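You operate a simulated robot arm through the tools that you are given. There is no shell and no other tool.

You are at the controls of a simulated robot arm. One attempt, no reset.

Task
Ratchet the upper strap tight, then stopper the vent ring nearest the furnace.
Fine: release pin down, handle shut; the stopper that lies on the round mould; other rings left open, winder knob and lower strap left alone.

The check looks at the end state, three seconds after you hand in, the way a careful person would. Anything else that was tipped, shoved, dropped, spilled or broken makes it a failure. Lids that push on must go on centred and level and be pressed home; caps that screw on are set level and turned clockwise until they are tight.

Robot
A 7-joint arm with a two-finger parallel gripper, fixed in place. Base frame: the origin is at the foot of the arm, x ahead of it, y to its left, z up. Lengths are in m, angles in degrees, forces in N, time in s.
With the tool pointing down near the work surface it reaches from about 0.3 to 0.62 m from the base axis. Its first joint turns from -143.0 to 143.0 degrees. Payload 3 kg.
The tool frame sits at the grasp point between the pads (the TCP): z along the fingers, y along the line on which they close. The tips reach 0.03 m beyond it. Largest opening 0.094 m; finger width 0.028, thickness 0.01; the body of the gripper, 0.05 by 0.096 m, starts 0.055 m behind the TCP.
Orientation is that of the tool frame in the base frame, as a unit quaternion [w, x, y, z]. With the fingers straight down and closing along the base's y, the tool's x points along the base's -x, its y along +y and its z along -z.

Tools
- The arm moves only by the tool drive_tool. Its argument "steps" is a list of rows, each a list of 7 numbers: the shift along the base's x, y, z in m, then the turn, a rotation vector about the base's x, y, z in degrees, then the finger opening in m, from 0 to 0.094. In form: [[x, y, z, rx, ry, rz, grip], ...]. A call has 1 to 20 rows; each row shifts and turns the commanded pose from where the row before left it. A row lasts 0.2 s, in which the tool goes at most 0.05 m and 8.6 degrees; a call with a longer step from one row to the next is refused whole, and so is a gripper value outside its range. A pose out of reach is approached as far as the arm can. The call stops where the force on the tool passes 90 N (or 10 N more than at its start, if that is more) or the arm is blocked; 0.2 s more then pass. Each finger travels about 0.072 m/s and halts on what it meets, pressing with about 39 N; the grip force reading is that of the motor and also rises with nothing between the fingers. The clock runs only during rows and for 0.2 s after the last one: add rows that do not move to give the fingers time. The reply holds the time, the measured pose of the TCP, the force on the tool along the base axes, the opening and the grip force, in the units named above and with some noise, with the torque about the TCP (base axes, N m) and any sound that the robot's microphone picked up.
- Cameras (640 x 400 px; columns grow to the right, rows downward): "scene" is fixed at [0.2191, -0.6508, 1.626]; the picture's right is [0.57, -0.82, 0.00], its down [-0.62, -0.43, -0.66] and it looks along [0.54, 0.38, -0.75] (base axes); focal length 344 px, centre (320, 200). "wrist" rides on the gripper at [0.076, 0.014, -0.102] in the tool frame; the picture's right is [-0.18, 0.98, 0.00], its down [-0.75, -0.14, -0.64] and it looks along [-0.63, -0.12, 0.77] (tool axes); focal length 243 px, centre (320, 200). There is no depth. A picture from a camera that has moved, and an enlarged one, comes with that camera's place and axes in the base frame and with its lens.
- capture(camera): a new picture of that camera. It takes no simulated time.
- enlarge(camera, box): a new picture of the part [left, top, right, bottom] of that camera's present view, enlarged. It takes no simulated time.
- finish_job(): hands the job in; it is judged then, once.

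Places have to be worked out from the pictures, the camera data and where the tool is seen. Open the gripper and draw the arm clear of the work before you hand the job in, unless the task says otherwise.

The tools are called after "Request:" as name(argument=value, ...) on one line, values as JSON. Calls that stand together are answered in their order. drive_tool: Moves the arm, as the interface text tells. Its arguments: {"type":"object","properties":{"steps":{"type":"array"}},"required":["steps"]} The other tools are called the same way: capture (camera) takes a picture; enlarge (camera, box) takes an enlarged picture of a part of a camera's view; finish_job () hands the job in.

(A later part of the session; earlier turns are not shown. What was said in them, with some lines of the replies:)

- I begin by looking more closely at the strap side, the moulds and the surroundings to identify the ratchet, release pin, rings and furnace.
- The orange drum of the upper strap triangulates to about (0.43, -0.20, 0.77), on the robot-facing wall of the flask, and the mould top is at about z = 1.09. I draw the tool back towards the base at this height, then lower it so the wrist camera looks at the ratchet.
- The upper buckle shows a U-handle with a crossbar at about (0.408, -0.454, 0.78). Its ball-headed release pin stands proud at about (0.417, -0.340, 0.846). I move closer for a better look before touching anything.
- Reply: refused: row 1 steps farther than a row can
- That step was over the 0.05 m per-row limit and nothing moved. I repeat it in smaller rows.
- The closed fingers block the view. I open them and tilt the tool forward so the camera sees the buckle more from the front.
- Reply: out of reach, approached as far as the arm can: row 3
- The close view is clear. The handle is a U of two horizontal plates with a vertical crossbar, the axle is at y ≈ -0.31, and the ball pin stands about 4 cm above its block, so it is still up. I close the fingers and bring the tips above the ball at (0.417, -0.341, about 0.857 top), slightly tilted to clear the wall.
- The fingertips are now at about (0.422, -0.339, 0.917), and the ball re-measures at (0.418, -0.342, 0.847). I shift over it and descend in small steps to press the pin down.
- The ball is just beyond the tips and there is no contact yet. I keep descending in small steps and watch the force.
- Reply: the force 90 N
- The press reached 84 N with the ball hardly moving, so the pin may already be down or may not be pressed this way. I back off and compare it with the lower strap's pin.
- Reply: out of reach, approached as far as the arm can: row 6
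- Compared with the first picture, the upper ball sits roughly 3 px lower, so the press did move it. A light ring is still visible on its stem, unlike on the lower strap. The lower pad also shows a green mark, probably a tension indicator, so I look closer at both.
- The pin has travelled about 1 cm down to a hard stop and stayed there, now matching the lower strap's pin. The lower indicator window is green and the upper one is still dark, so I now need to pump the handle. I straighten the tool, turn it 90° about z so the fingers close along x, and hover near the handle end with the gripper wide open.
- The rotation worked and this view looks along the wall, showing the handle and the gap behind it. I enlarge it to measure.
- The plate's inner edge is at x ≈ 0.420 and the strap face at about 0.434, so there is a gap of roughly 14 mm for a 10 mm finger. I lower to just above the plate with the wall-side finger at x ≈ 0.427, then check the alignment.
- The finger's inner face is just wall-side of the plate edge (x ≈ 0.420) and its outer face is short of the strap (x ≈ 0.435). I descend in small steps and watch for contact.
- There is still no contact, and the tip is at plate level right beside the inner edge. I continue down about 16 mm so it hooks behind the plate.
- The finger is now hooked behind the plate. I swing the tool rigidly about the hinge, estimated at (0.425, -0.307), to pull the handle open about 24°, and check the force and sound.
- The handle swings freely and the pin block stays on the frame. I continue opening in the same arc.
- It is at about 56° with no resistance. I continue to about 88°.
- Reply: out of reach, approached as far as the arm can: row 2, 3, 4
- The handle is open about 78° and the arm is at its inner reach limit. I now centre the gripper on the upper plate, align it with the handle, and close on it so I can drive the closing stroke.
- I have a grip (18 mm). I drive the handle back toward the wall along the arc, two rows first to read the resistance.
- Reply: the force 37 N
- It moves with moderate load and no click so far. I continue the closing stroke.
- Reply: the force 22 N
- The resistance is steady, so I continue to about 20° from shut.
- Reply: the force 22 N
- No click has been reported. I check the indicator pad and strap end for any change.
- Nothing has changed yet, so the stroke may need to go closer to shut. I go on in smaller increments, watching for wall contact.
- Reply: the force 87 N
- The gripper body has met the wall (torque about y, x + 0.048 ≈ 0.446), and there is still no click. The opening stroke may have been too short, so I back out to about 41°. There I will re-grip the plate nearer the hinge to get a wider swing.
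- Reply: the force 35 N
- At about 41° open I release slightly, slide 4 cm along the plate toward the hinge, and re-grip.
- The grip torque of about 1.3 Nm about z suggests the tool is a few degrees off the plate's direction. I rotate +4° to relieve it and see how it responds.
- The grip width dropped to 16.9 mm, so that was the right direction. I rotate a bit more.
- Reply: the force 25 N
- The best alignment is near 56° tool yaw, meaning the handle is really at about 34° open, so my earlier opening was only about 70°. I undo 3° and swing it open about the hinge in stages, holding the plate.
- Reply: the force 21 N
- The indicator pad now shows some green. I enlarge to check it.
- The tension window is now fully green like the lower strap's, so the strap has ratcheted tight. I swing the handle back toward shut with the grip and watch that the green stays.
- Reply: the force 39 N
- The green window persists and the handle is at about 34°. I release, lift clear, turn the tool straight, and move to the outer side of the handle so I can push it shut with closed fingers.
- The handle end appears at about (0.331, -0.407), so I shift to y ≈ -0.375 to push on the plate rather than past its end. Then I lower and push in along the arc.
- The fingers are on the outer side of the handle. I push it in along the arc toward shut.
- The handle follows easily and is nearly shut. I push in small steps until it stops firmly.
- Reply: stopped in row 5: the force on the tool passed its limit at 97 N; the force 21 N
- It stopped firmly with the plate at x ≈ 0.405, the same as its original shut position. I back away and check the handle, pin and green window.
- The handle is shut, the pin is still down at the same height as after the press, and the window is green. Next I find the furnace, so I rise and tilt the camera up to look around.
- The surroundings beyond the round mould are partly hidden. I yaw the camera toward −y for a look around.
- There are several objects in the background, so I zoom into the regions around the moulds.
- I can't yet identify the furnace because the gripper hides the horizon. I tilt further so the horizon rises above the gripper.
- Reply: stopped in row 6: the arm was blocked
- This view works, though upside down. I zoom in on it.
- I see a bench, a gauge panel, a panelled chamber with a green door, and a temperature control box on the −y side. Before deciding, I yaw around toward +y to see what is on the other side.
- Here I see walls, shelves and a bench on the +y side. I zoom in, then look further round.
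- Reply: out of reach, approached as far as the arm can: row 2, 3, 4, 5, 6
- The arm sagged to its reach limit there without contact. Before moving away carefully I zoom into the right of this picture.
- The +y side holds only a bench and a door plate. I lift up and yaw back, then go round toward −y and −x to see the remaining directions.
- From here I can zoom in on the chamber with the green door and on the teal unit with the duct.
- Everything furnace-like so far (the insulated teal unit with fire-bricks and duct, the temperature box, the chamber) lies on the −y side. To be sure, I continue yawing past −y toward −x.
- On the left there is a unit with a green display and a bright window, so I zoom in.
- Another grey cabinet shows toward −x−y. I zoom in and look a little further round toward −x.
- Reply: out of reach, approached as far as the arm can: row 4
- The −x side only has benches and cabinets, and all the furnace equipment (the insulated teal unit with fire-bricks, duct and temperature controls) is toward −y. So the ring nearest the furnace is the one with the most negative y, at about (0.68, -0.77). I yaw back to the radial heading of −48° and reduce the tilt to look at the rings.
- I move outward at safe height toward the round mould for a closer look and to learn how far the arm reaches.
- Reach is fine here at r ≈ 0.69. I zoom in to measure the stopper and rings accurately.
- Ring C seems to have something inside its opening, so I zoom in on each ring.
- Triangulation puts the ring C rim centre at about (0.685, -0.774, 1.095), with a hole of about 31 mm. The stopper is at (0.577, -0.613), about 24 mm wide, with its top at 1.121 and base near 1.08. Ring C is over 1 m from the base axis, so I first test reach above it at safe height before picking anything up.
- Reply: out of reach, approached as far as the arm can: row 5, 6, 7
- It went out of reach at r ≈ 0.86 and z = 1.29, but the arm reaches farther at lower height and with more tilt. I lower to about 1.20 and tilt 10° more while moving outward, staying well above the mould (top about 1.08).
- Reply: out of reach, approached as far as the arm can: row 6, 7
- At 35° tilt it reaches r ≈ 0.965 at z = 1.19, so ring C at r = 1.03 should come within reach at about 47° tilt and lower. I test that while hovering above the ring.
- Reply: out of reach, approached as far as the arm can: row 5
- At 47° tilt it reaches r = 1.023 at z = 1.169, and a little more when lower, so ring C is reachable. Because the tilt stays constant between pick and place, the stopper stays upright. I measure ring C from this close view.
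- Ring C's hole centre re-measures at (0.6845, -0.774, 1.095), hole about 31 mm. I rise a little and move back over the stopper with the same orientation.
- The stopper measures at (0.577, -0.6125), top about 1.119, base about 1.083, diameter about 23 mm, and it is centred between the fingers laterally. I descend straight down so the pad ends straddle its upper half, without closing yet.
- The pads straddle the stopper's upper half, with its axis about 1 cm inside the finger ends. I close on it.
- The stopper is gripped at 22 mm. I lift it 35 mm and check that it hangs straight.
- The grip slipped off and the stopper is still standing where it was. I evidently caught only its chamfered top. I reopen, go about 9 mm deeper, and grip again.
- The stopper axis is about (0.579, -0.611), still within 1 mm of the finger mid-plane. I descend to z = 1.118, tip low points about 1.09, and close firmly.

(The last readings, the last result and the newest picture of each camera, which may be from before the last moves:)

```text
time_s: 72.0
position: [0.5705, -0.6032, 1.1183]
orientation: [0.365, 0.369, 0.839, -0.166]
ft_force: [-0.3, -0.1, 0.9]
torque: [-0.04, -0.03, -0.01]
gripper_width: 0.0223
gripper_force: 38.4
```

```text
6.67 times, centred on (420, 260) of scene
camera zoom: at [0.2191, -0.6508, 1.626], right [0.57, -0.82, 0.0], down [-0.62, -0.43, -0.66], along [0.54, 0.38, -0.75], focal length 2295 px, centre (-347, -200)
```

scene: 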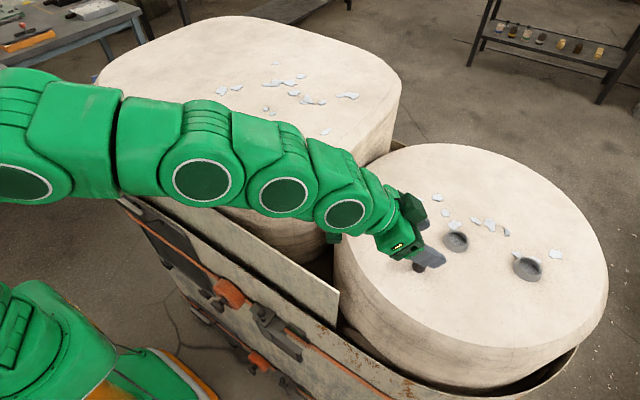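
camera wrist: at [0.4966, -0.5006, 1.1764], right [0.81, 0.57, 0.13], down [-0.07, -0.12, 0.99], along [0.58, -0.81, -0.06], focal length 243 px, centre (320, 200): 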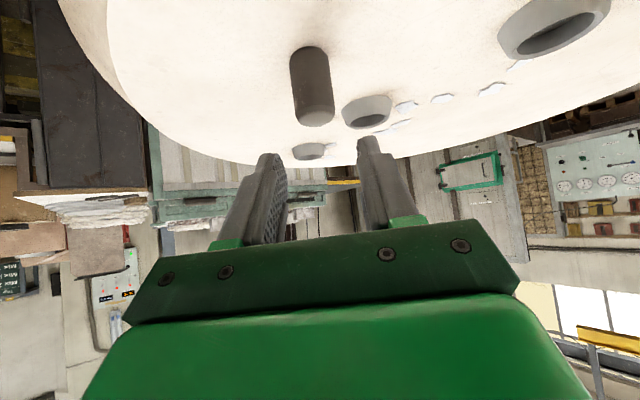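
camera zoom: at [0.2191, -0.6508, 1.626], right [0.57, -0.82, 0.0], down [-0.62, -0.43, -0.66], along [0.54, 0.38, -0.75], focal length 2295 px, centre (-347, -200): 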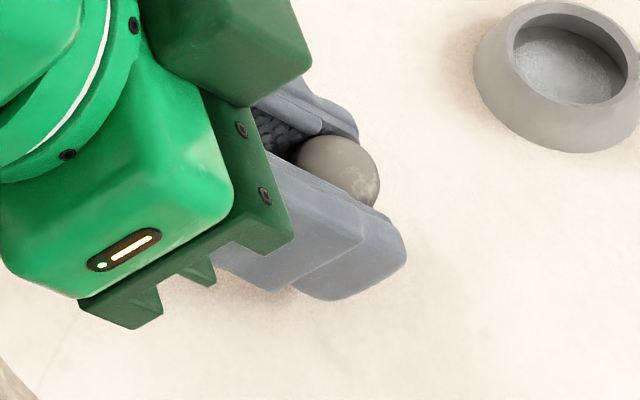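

The width is 22.3 mm again, now with much deeper engagement. I lift only a few millimetres and check the grip holds.

Request:
drive_tool(steps=[[0, 0, 0.002, 0, 0, 0, 0.0], [0, 0, 0.002, 0, 0, 0, 0.0], [0, 0, 0.002, 0, 0, 0, 0.0]])

Request:
enlarge(camera="wrist", box=[220, 60, 420, 230])

```text
time_s: 72.8
position: [0.5711, -0.6031, 1.1238]
orientation: [0.364, 0.369, 0.839, -0.165]
ft_force: [-0.5, -0.3, -0.5]
torque: [0.02, 0.0, -0.02]
gripper_width: 0.0225
gripper_force: 39.5
```

```text
2.35 times, centred on (320, 145) of wrist
camera zoom: at [0.4959, -0.4997, 1.1378], right [0.81, 0.57, 0.13], down [-0.07, -0.12, 0.99], along [0.58, -0.81, -0.06], focal length 571 px, centre (320, 329)
```

zoom: 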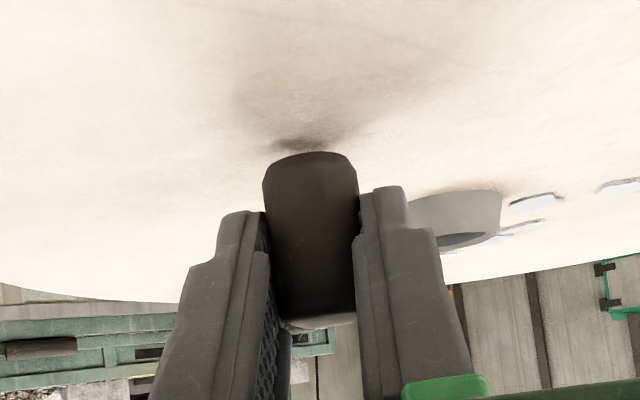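

The stopper rose with the tool and sits straight. I lift to about 1.16 and carry it to above ring C.

Request:
drive_tool(steps=[[0, 0, 0.012, 0, 0, 0, 0.0], [0, 0, 0.012, 0, 0, 0, 0.0], [0, 0, 0.011, 0, 0, 0, 0.0], [0.0174, -0.0271, 0, 0, 0, 0, 0.0], [0.0174, -0.0271, 0, 0, 0, 0, 0.0], [0.0174, -0.0271, 0, 0, 0, 0, 0.0], [0.0174, -0.0271, 0, 0, 0, 0, 0.0], [0.0174, -0.0271, 0, 0, 0, 0, 0.0], [0.0174, -0.0271, 0, 0, 0, 0, 0.0], [0, 0, 0, 0, 0, 0, 0.0]])

Request:
capture(camera="wrist")

Request:
enlarge(camera="scene", box=[480, 220, 580, 300])

Request:
enlarge(camera="wrist", box=[240, 20, 400, 180])

```text
time_s: 75.0
position: [0.6741, -0.7676, 1.1595]
orientation: [0.364, 0.369, 0.839, -0.165]
ft_force: [0.0, 0.3, -0.5]
torque: [0.03, -0.01, 0.03]
gripper_width: 0.0223
gripper_force: 39.0
```

```text
taken
camera wrist: at [0.5994, -0.6636, 1.1742], right [0.81, 0.57, 0.13], down [-0.07, -0.12, 0.99], along [0.58, -0.81, -0.06], focal length 243 px, centre (320, 200)
```

wrist: 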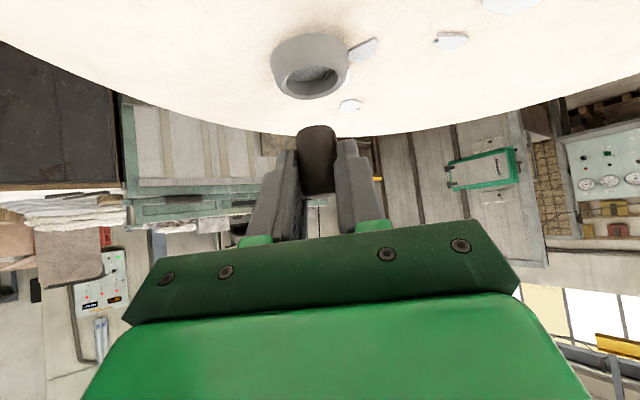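

```text
5.00 times, centred on (530, 260) of scene
camera zoom: at [0.2191, -0.6508, 1.626], right [0.57, -0.82, 0.0], down [-0.62, -0.43, -0.66], along [0.54, 0.38, -0.75], focal length 1721 px, centre (-730, -100)
```

zoom: 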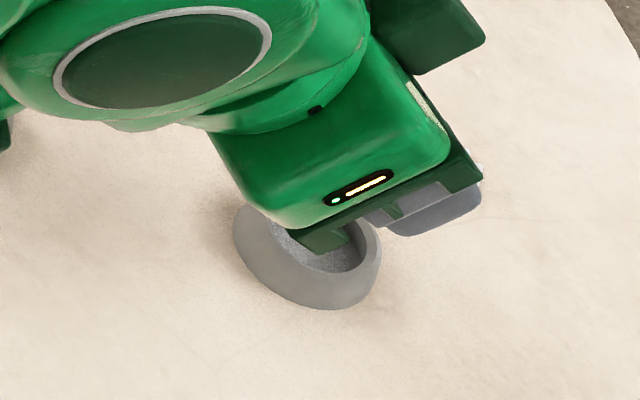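

```text
2.50 times, centred on (320, 100) of wrist
camera zoom: at [0.5994, -0.6636, 1.1742], right [0.81, 0.57, 0.13], down [-0.07, -0.12, 0.99], along [0.58, -0.81, -0.06], focal length 606 px, centre (320, 450)
```

zoom: 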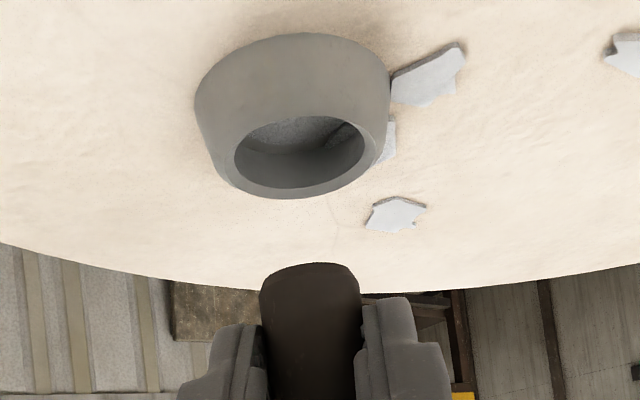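

The stopper's base projects within about 2 mm of the hole centre. I apply a small correction and lower until the base is just above the rim, then check.

Request:
drive_tool(steps=[[0.0013, 0.0015, 0, 0, 0, 0, 0.0], [0, 0, -0.01, 0, 0, 0, 0.0], [0, 0, -0.01, 0, 0, 0, 0.0], [0, 0, -0.004, 0, 0, 0, 0.0], [0, 0, 0, 0, 0, 0, 0.0]])

Request:
enlarge(camera="wrist", box=[240, 40, 400, 180])

Request:
enlarge(camera="scene", box=[490, 230, 570, 300])

```text
time_s: 76.2
position: [0.6767, -0.7659, 1.1343]
orientation: [0.365, 0.368, 0.84, -0.164]
ft_force: [0.1, -0.8, -0.5]
torque: [-0.02, 0.02, -0.03]
gripper_width: 0.0221
gripper_force: 38.9
```

```text
2.86 times, centred on (320, 110) of wrist
camera zoom: at [0.6017, -0.6618, 1.1492], right [0.81, 0.57, 0.13], down [-0.07, -0.12, 0.99], along [0.58, -0.81, -0.06], focal length 693 px, centre (320, 457)
```

zoom: 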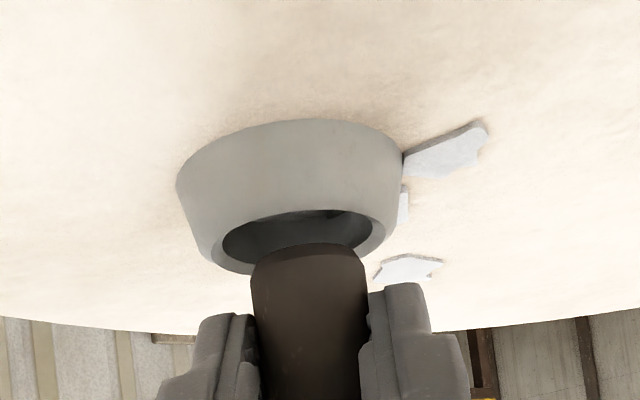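

```text
5.71 times, centred on (530, 265) of scene
camera zoom: at [0.2191, -0.6508, 1.626], right [0.57, -0.82, 0.0], down [-0.62, -0.43, -0.66], along [0.54, 0.38, -0.75], focal length 1967 px, centre (-880, -171)
```

zoom: 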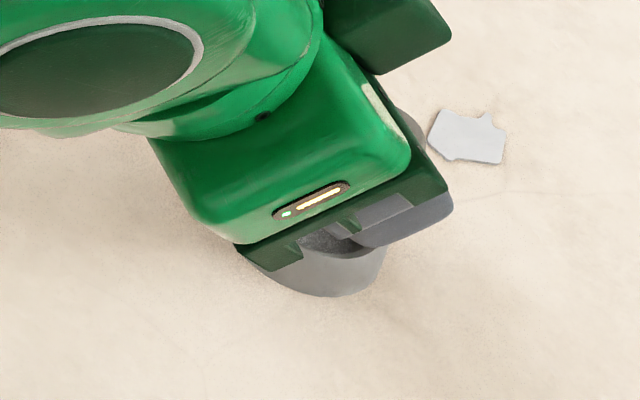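

Laterally the stopper is now about 2 mm off toward the camera's right, so I overshot slightly. I shift back by that amount and descend gently into the hole.

Request:
drive_tool(steps=[[-0.0021, -0.0006, 0, 0, 0, 0, 0.0], [0, 0, -0.003, 0, 0, 0, 0.0], [0, 0, 0, 0, 0, 0, 0.0]])

Request:
enlarge(camera="wrist", box=[240, 40, 400, 180])

```text
time_s: 77.0
position: [0.6766, -0.7661, 1.1326]
orientation: [0.364, 0.368, 0.84, -0.164]
ft_force: [0.2, 0.1, -0.5]
torque: [0.03, 0.01, -0.01]
gripper_width: 0.0222
gripper_force: 39.2
```

```text
2.86 times, centred on (320, 110) of wrist
camera zoom: at [0.6, -0.6626, 1.1466], right [0.81, 0.57, 0.13], down [-0.07, -0.12, 0.99], along [0.58, -0.81, -0.06], focal length 693 px, centre (320, 457)
```

zoom: 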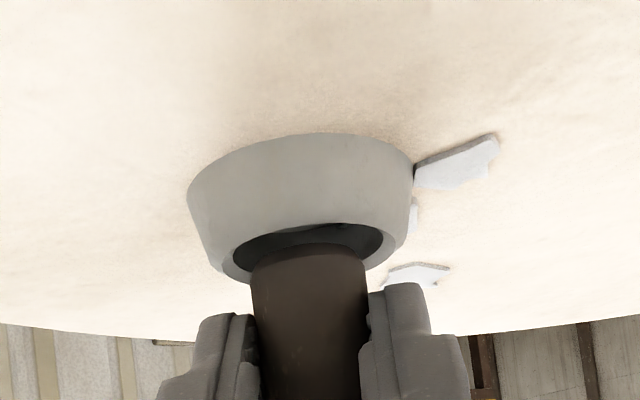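

The stopper is centred over the hole both ways. I descend in 3 mm steps and watch the force.

Request:
drive_tool(steps=[[0, 0, -0.003, 0, 0, 0, 0.0], [0, 0, -0.003, 0, 0, 0, 0.0], [0, 0, -0.002, 0, 0, 0, 0.0]])

Request:
enlarge(camera="wrist", box=[240, 40, 400, 180])

```text
time_s: 77.8
position: [0.6752, -0.766, 1.126]
orientation: [0.364, 0.37, 0.839, -0.165]
ft_force: [-0.3, 0.5, 5.3]
torque: [-0.01, -0.01, 0.01]
gripper_width: 0.0223
gripper_force: 38.7
```

```text
2.86 times, centred on (320, 110) of wrist
camera zoom: at [0.5998, -0.6624, 1.1393], right [0.81, 0.57, 0.13], down [-0.07, -0.12, 0.99], along [0.58, -0.81, -0.06], focal length 693 px, centre (320, 457)
```

zoom: 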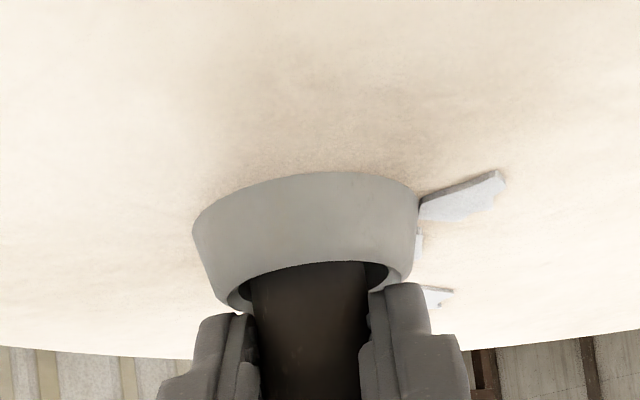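

The base has entered the hole and there is a first light contact of 5 N. I continue in 1–2 mm steps.

Request:
drive_tool(steps=[[0, 0, -0.0015, 0, 0, 0, 0.0], [0, 0, -0.0015, 0, 0, 0, 0.0]])

Request:
enlarge(camera="wrist", box=[240, 40, 400, 180])

Request:
enlarge(camera="scene", box=[490, 230, 570, 300])

```text
time_s: 78.4
position: [0.676, -0.7648, 1.1248]
orientation: [0.367, 0.369, 0.838, -0.166]
ft_force: [-0.6, -2.7, 31.0]
torque: [-0.43, -0.24, 0.0]
gripper_width: 0.0221
gripper_force: 38.8
```

```text
2.86 times, centred on (320, 110) of wrist
camera zoom: at [0.5995, -0.662, 1.1385], right [0.81, 0.57, 0.13], down [-0.07, -0.12, 0.99], along [0.58, -0.81, -0.05], focal length 693 px, centre (320, 457)
```

zoom: 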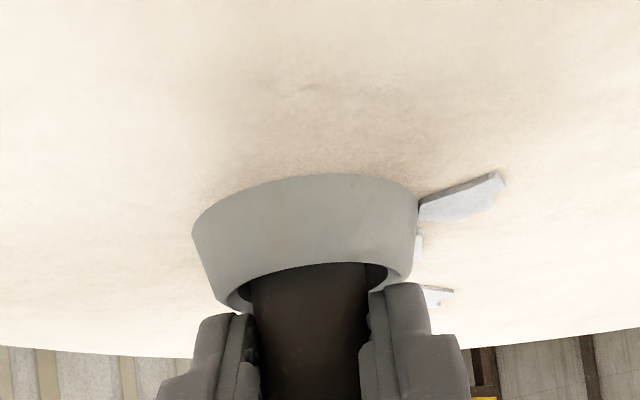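

```text
5.71 times, centred on (530, 265) of scene
camera zoom: at [0.2191, -0.6508, 1.626], right [0.57, -0.82, 0.0], down [-0.62, -0.43, -0.66], along [0.54, 0.38, -0.75], focal length 1967 px, centre (-880, -171)
```

zoom: 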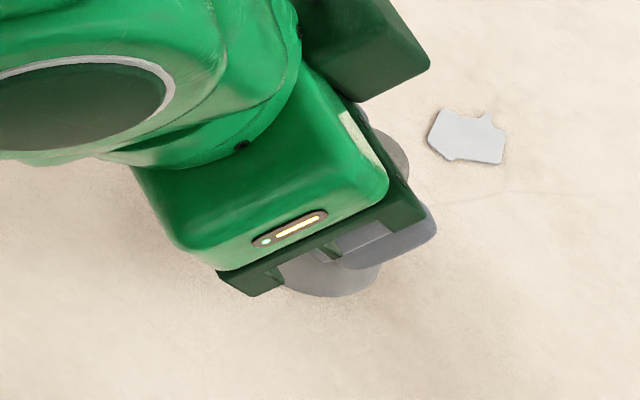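

Contact is 31 N near the fingertips or rim. The base is about 5 mm inside the hole, so I relax with a small lift of 0.5 mm and open the fingers slowly, letting the stopper settle in the ring.

Request:
drive_tool(steps=[[0, 0, 0.001, 0, 0, 0, 0.018], [0, 0, 0, 0, 0, 0, 0.022], [0, 0, 0, 0, 0, 0, 0.024], [0, 0, 0, 0, 0, 0, 0.027], [0, 0, 0, 0, 0, 0, 0.032]])

Request:
enlarge(camera="wrist", box=[240, 40, 400, 180])

```text
time_s: 79.6
position: [0.6748, -0.7655, 1.1263]
orientation: [0.366, 0.369, 0.838, -0.166]
ft_force: [15.3, -16.8, 53.0]
torque: [-1.13, -0.8, 0.12]
gripper_width: 0.0233
gripper_force: 0.0
```

```text
2.86 times, centred on (320, 110) of wrist
camera zoom: at [0.5994, -0.6615, 1.1387], right [0.81, 0.57, 0.13], down [-0.07, -0.12, 0.99], along [0.58, -0.81, -0.05], focal length 693 px, centre (320, 457)
```

zoom: 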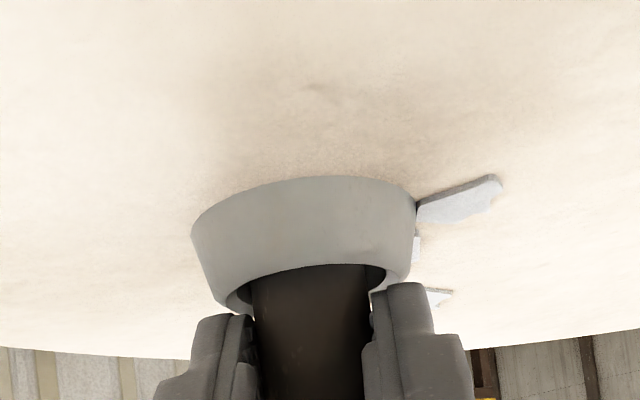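

The fingers are blocked at 23.3 mm and the upward force rose, so the thin fingertips are evidently inside the ring's mouth. I ease the opening back to just free of the stopper and raise the fingers a few millimetres.

Request:
drive_tool(steps=[[0, 0, 0.0005, 0, 0, 0, 0.0228], [0, 0, 0.002, 0, 0, 0, 0.0228], [0, 0, 0.002, 0, 0, 0, 0.0228]])

Request:
enlarge(camera="wrist", box=[240, 40, 400, 180])

```text
time_s: 80.4
position: [0.6743, -0.7657, 1.1251]
orientation: [0.363, 0.369, 0.84, -0.164]
ft_force: [10.9, -5.2, 31.7]
torque: [-0.53, -0.51, 0.15]
gripper_width: 0.023
gripper_force: 0.3
```

```text
2.86 times, centred on (320, 110) of wrist
camera zoom: at [0.5995, -0.6616, 1.14], right [0.81, 0.57, 0.13], down [-0.07, -0.12, 0.99], along [0.58, -0.81, -0.06], focal length 693 px, centre (320, 457)
```

zoom: 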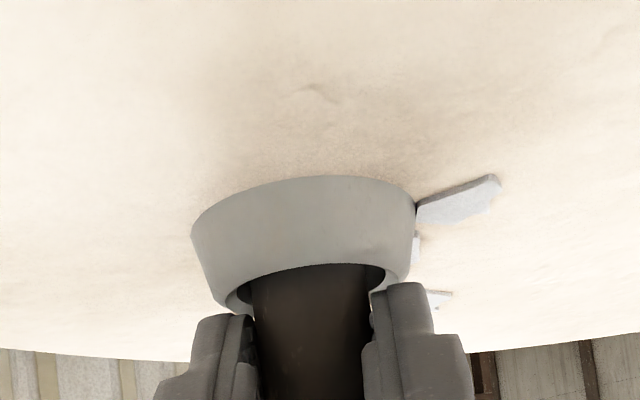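

The reading still shows a 31 N upward push. I hold one moment and raise a little more to see whether it relieves.

Request:
drive_tool(steps=[[0, 0, 0.002, 0, 0, 0, 0.0228], [0, 0, 0, 0, 0, 0, 0.0228]])

Request:
enlarge(camera="wrist", box=[240, 40, 400, 180])

```text
time_s: 81.0
position: [0.6742, -0.7658, 1.1263]
orientation: [0.362, 0.369, 0.84, -0.164]
ft_force: [3.3, 2.8, 1.7]
torque: [0.07, -0.07, 0.05]
gripper_width: 0.0236
gripper_force: 0.4
```

```text
2.86 times, centred on (320, 110) of wrist
camera zoom: at [0.5989, -0.6623, 1.1408], right [0.81, 0.57, 0.13], down [-0.07, -0.13, 0.99], along [0.58, -0.81, -0.06], focal length 693 px, centre (320, 457)
```

zoom: 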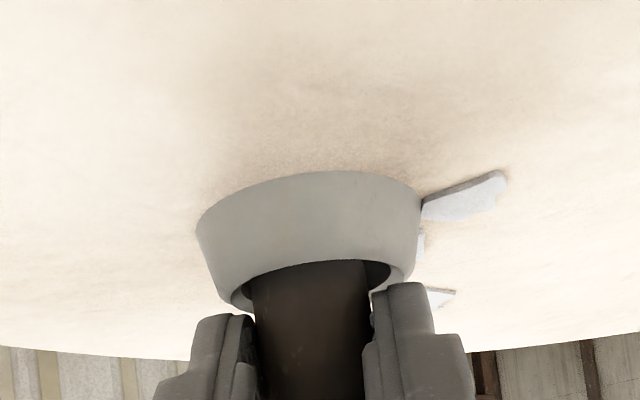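

The load is gone now. I raise a little more with the fingers loosely around the stopper and check it stays in the ring.

Request:
drive_tool(steps=[[0, 0, 0.003, 0, 0, 0, 0.024], [0, 0, 0.002, 0, 0, 0, 0.025], [0, 0, 0, 0, 0, 0, 0.025]])

Request:
enlarge(camera="wrist", box=[240, 40, 400, 180])

```text
time_s: 81.8
position: [0.6746, -0.7663, 1.1336]
orientation: [0.364, 0.369, 0.839, -0.165]
ft_force: [0.5, -0.2, -0.2]
torque: [0.02, 0.0, -0.01]
gripper_width: 0.025
gripper_force: 0.2
```

```text
2.86 times, centred on (320, 110) of wrist
camera zoom: at [0.5997, -0.6623, 1.1481], right [0.81, 0.57, 0.13], down [-0.07, -0.12, 0.99], along [0.58, -0.81, -0.06], focal length 693 px, centre (320, 457)
```

zoom: 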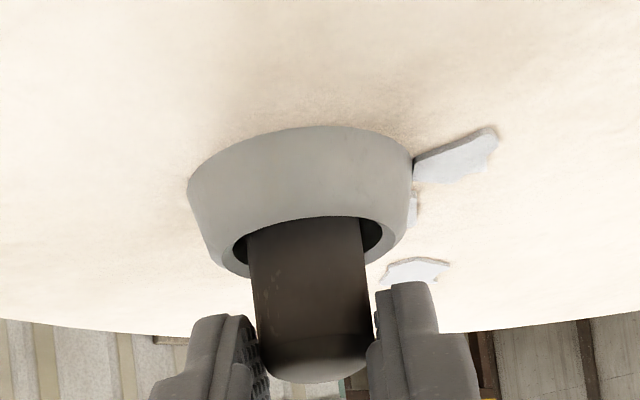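

The stopper now stands upright in the ring on its own. I open, rise clear of it, and look at how it sits.

Request:
drive_tool(steps=[[0, 0, 0.002, 0, 0, 0, 0.03], [0, 0, 0.005, 0, 0, 0, 0.036], [0, 0, 0.01, 0, 0, 0, 0.04], [0, 0, 0.014, 0, 0, 0, 0.04], [0, 0, 0, 0, 0, 0, 0.04]])

Request:
enlarge(camera="wrist", box=[240, 0, 400, 140])

Request:
enlarge(camera="scene", box=[490, 230, 570, 300])

```text
time_s: 83.0
position: [0.6751, -0.7672, 1.1636]
orientation: [0.364, 0.369, 0.839, -0.165]
ft_force: [-0.1, -0.4, 0.7]
torque: [0.01, 0.02, -0.03]
gripper_width: 0.04
gripper_force: 0.1
```

```text
2.86 times, centred on (320, 70) of wrist
camera zoom: at [0.5998, -0.6627, 1.1787], right [0.81, 0.57, 0.13], down [-0.07, -0.12, 0.99], along [0.58, -0.81, -0.06], focal length 693 px, centre (320, 571)
```

zoom: 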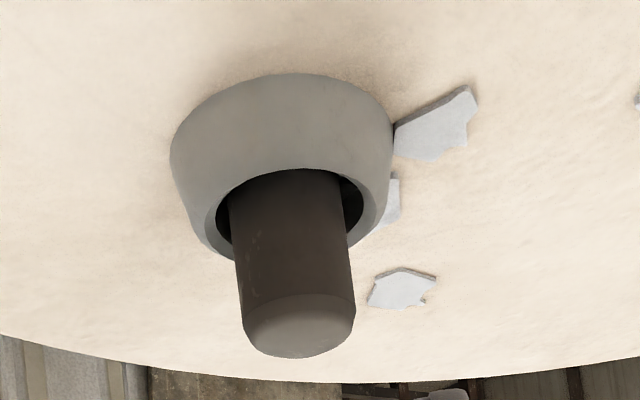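

```text
5.71 times, centred on (530, 265) of scene
camera zoom: at [0.2191, -0.6508, 1.626], right [0.57, -0.82, 0.0], down [-0.62, -0.43, -0.66], along [0.54, 0.38, -0.75], focal length 1967 px, centre (-880, -171)
```

zoom: 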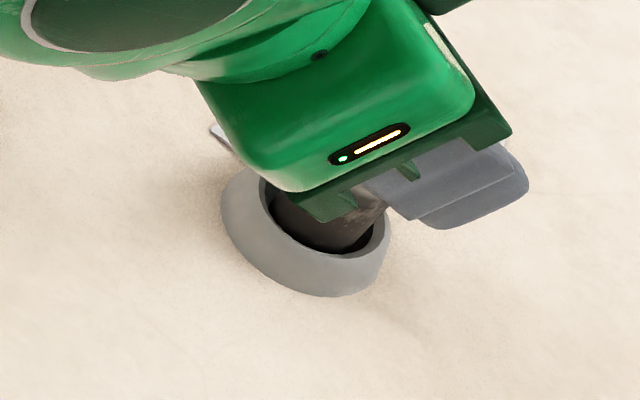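

The stopper sits upright and centred, its top at about 1.119. To make sure it is pressed home, I close the fingers and press straight down on the centre of its top.

Request:
drive_tool(steps=[[0, 0, 0, 0, 0, 0, 0.02], [0, 0, 0, 0, 0, 0, 0.0], [0, 0, 0, 0, 0, 0, 0.0], [0, 0, 0, 0, 0, 0, 0.0], [0, 0, -0.006, 0, 0, 0, 0.0], [0, 0, -0.004, 0, 0, 0, 0.0]])

Request:
enlarge(camera="wrist", box=[240, 20, 400, 160])

Request:
enlarge(camera="scene", box=[490, 230, 570, 300])

```text
time_s: 84.4
position: [0.6745, -0.7659, 1.1555]
orientation: [0.363, 0.369, 0.839, -0.165]
ft_force: [0.3, -0.6, 0.3]
torque: [0.0, -0.01, 0.03]
gripper_width: 0.0
gripper_force: 32.9
```

```text
2.86 times, centred on (320, 90) of wrist
camera zoom: at [0.5995, -0.6624, 1.1691], right [0.81, 0.57, 0.13], down [-0.07, -0.12, 0.99], along [0.58, -0.81, -0.06], focal length 693 px, centre (320, 514)
```

zoom: 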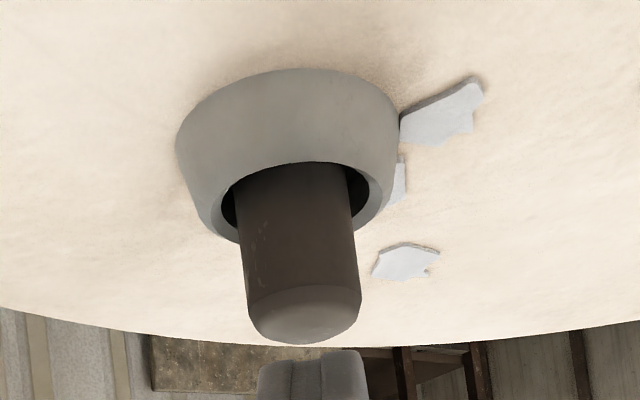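

```text
5.71 times, centred on (530, 265) of scene
camera zoom: at [0.2191, -0.6508, 1.626], right [0.57, -0.82, 0.0], down [-0.62, -0.43, -0.66], along [0.54, 0.38, -0.75], focal length 1967 px, centre (-880, -171)
```

zoom: 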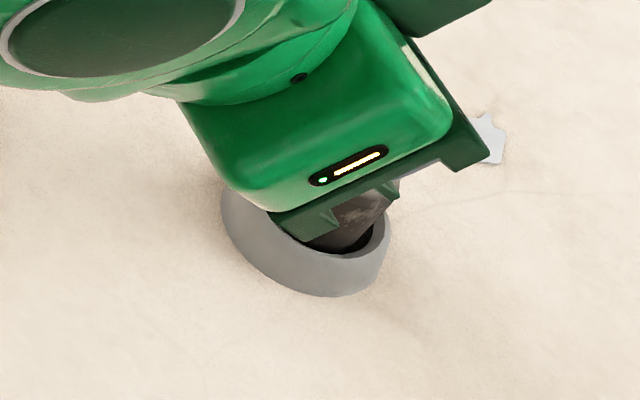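

The closed tips are aligned above the stopper within about 1 mm. I press down gently in small steps.

Request:
drive_tool(steps=[[-0.0007, -0.0007, -0.004, 0, 0, 0, 0.0], [0, 0, -0.004, 0, 0, 0, 0.0], [0, 0, -0.002, 0, 0, 0, 0.0]])

Request:
enlarge(camera="wrist", box=[240, 30, 400, 170])

```text
time_s: 85.2
position: [0.675, -0.7662, 1.1519]
orientation: [0.37, 0.368, 0.836, -0.168]
ft_force: [2.1, 2.2, 66.4]
torque: [-0.53, -0.68, 0.04]
gripper_width: 0.0
gripper_force: 32.8
```

```text
2.86 times, centred on (320, 100) of wrist
camera zoom: at [0.5987, -0.6622, 1.1649], right [0.81, 0.57, 0.13], down [-0.08, -0.11, 0.99], along [0.58, -0.81, -0.04], focal length 693 px, centre (320, 486)
```

zoom: 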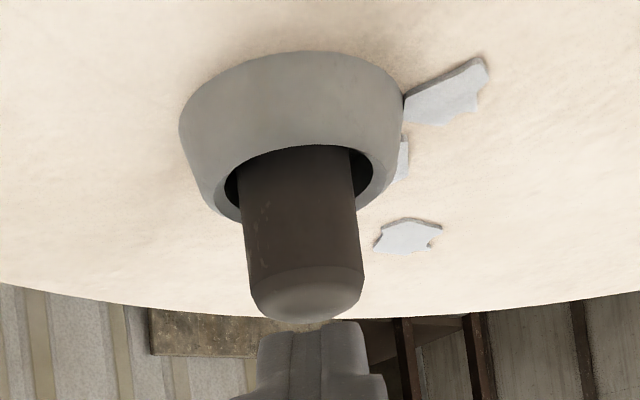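

Contact is at 66 N right on the stopper's axis, with no visible travel. I press a little further, to near the force limit, to be sure it is home.

Request:
drive_tool(steps=[[0, 0, -0.0015, 0, 0, 0, 0.0], [0, 0, -0.001, 0, 0, 0, 0.0]])

Request:
enlarge(camera="wrist", box=[240, 30, 400, 170])

```text
time_s: 85.7
position: [0.6745, -0.767, 1.1528]
orientation: [0.372, 0.368, 0.835, -0.168]
ft_force: [-2.2, 2.3, 13.7]
torque: [-0.02, -0.11, -0.01]
gripper_width: 0.0001
gripper_force: 33.0
stopped in row 2: the force on the tool passed its limit at 93 N (the readings are from after the stop); the commanded pose is now the measured one
```

```text
2.86 times, centred on (320, 100) of wrist
camera zoom: at [0.5993, -0.6629, 1.165], right [0.81, 0.57, 0.13], down [-0.08, -0.11, 0.99], along [0.58, -0.81, -0.04], focal length 693 px, centre (320, 486)
```

zoom: 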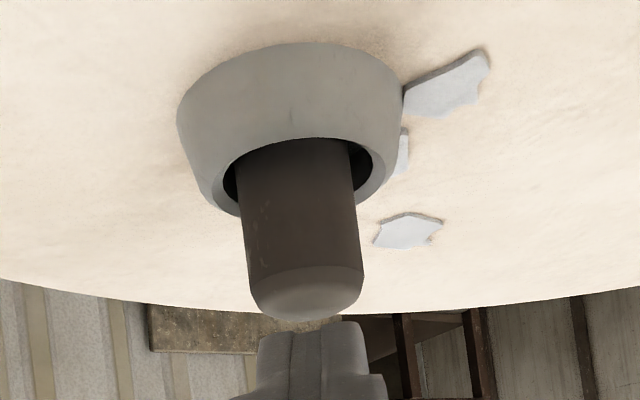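

The stopper took 93 N without moving, so it is bottomed out. I lift off and draw the arm back to inspect from the scene camera.

Request:
drive_tool(steps=[[0, 0, 0.005, 0, 0, 0, 0.0], [-0.002, 0.003, 0.015, 0, 0, 0, 0.0], [-0.01, 0.012, 0.02, 0, 0, 0, 0.0], [-0.02, 0.024, 0.02, 0, 0, 0, 0.03], [-0.027, 0.03, 0.015, 0, 0, 0, 0.06], [-0.027, 0.03, 0.015, 0, 0, 0, 0.09], [-0.027, 0.03, 0.015, 0, 0, 0, 0.09], [-0.027, 0.03, 0.015, 0, 0, 0, 0.09], [-0.027, 0.03, 0.01, 0, 0, 0, 0.09], [0, 0, 0, 0, 0, 0, 0.09]])

Request:
capture(camera="scene")

Request:
enlarge(camera="scene", box=[500, 235, 556, 291])

Request:
capture(camera="wrist")

```text
time_s: 87.9
position: [0.5081, -0.5784, 1.28]
orientation: [0.37, 0.368, 0.837, -0.167]
ft_force: [0.5, -0.4, 0.1]
torque: [0.02, 0.0, 0.0]
gripper_width: 0.0899
gripper_force: 0.0
```

```text
taken
```

scene: 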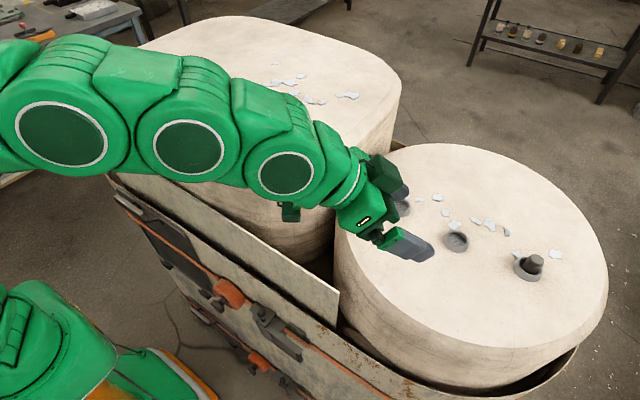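

```text
7.14 times, centred on (528, 263) of scene
camera zoom: at [0.2191, -0.6508, 1.626], right [0.57, -0.82, 0.0], down [-0.62, -0.43, -0.66], along [0.54, 0.38, -0.75], focal length 2459 px, centre (-1166, -250)
```

zoom: 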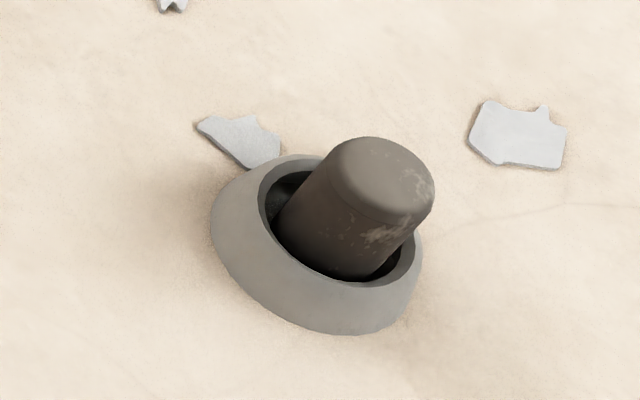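

```text
taken
camera wrist: at [0.4316, -0.4745, 1.2924], right [0.81, 0.57, 0.13], down [-0.08, -0.11, 0.99], along [0.58, -0.81, -0.05], focal length 243 px, centre (320, 200)
```

wrist: 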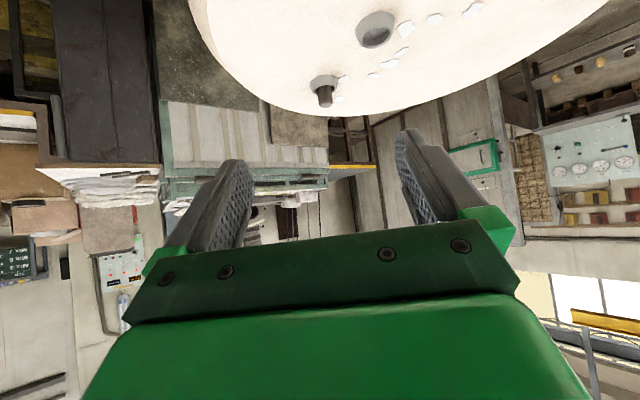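

The stopper stands upright and centred in ring C, with its base at floor level by my measurements, and it did not move under 93 N. I draw the arm back to a clear pose near the start, then do a last check of the ratchet and pin.

Request:
drive_tool(steps=[[-0.01, 0.04, 0.02, 5.94, 5.35, 0, 0.09], [-0.01, 0.04, 0.01, 5.94, 5.35, 0, 0.09], [-0.01, 0.04, 0, 5.94, 5.35, 0, 0.09], [-0.01, 0.04, 0, 5.94, 5.35, 0, 0.09], [-0.01, 0.04, 0, 5.94, 5.35, 0, 0.09], [-0.01, 0.04, 0, 0, 0, 8, 0.09], [-0.01, 0.04, 0, 0, 0, 8, 0.09], [-0.01, 0.02, 0, 0, 0, 8, 0.09], [0, 0, 0, 0, 0, 0, 0.09]])

Request:
capture(camera="scene")

Request:
enlarge(camera="scene", box=[200, 270, 340, 390])

Request:
enlarge(camera="scene", box=[360, 170, 580, 310])

Request:
capture(camera="wrist")

```text
time_s: 89.9
position: [0.4285, -0.2768, 1.3112]
orientation: [0.068, 0.202, 0.977, -0.014]
ft_force: [0.2, -0.2, -0.9]
torque: [-0.02, -0.01, -0.01]
gripper_width: 0.0901
gripper_force: 0.1
```

```text
taken
```

scene: 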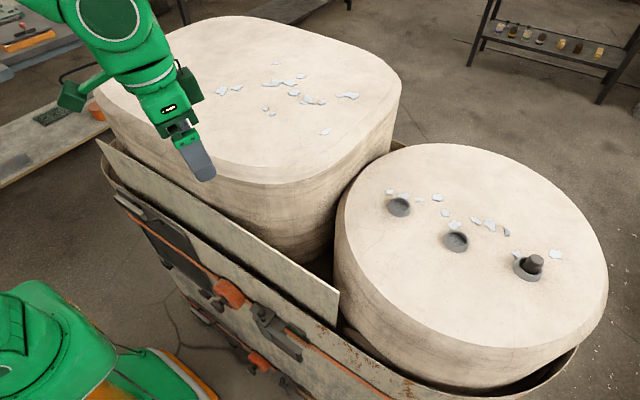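

```text
3.33 times, centred on (270, 330) of scene
camera zoom: at [0.2191, -0.6508, 1.626], right [0.57, -0.82, 0.0], down [-0.62, -0.43, -0.66], along [0.54, 0.38, -0.75], focal length 1148 px, centre (487, -233)
```

zoom: 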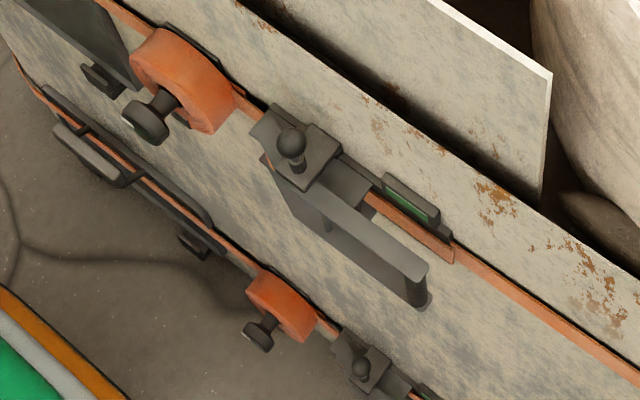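

```text
2.86 times, centred on (470, 240) of scene
camera zoom: at [0.2191, -0.6508, 1.626], right [0.57, -0.82, 0.0], down [-0.62, -0.43, -0.66], along [0.54, 0.38, -0.75], focal length 984 px, centre (-109, 86)
```

zoom: 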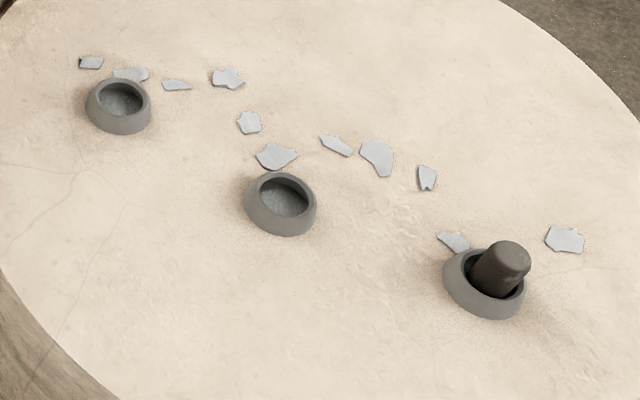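

```text
taken
camera wrist: at [0.3511, -0.228, 1.4024], right [0.56, 0.83, 0.02], down [0.55, -0.39, 0.74], along [0.62, -0.4, -0.67], focal length 243 px, centre (320, 200)
```

wrist: 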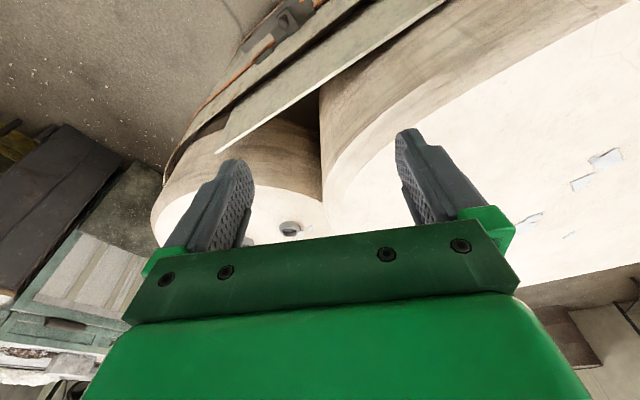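

Final state by the pictures:
- **Strap:** the upper window is green, the handle is shut, and the pin is down at the same height as the lower strap's.
- **Knob and lower strap:** I did not touch either.
- **Stopper:** it sits upright and centred in the furnace-side ring, and the other two rings are open.
- **Arm:** clear of the work with the gripper open.

I hand the job in.

Request:
finish_job()

```text
The job is handed in.
```

I ratcheted the upper strap tight and put the stopper in the vent ring furthest toward −y, then handed the job in. I don't have the check's verdict.

- **Strap:** I pressed the release pin down to its stop and worked the handle until the tension window turned green, matching the lower strap. I then pushed the handle shut against its stop. No clicks were reported at any point, so the green window is my evidence that it is tight.
- **Furnace:** I chose the ring by looking around the shop. No object was plainly a furnace. The most furnace-like things were an insulated teal unit with fire-bricks and a duct, and a temperature control box. Both are on the −y side.
- **Stopper:** My first grip on it slipped, but it stayed standing, and the second grip held. When I first opened the fingers, their tips caught in the ring's mouth and pushed against the ring at about 53 N until I eased them out; nothing visibly moved. The stopper then took 93 N from above without moving. By my measurements it is upright and within about 1 mm of centre.
- **Left alone:** The other two rings are open. I did not touch the winder knob or the lower strap, and in the final pictures nothing else looks moved.
- **Contact with the wall:** During the ratcheting the gripper body briefly met the flask wall at about 70 N. I saw no mark or movement from it.
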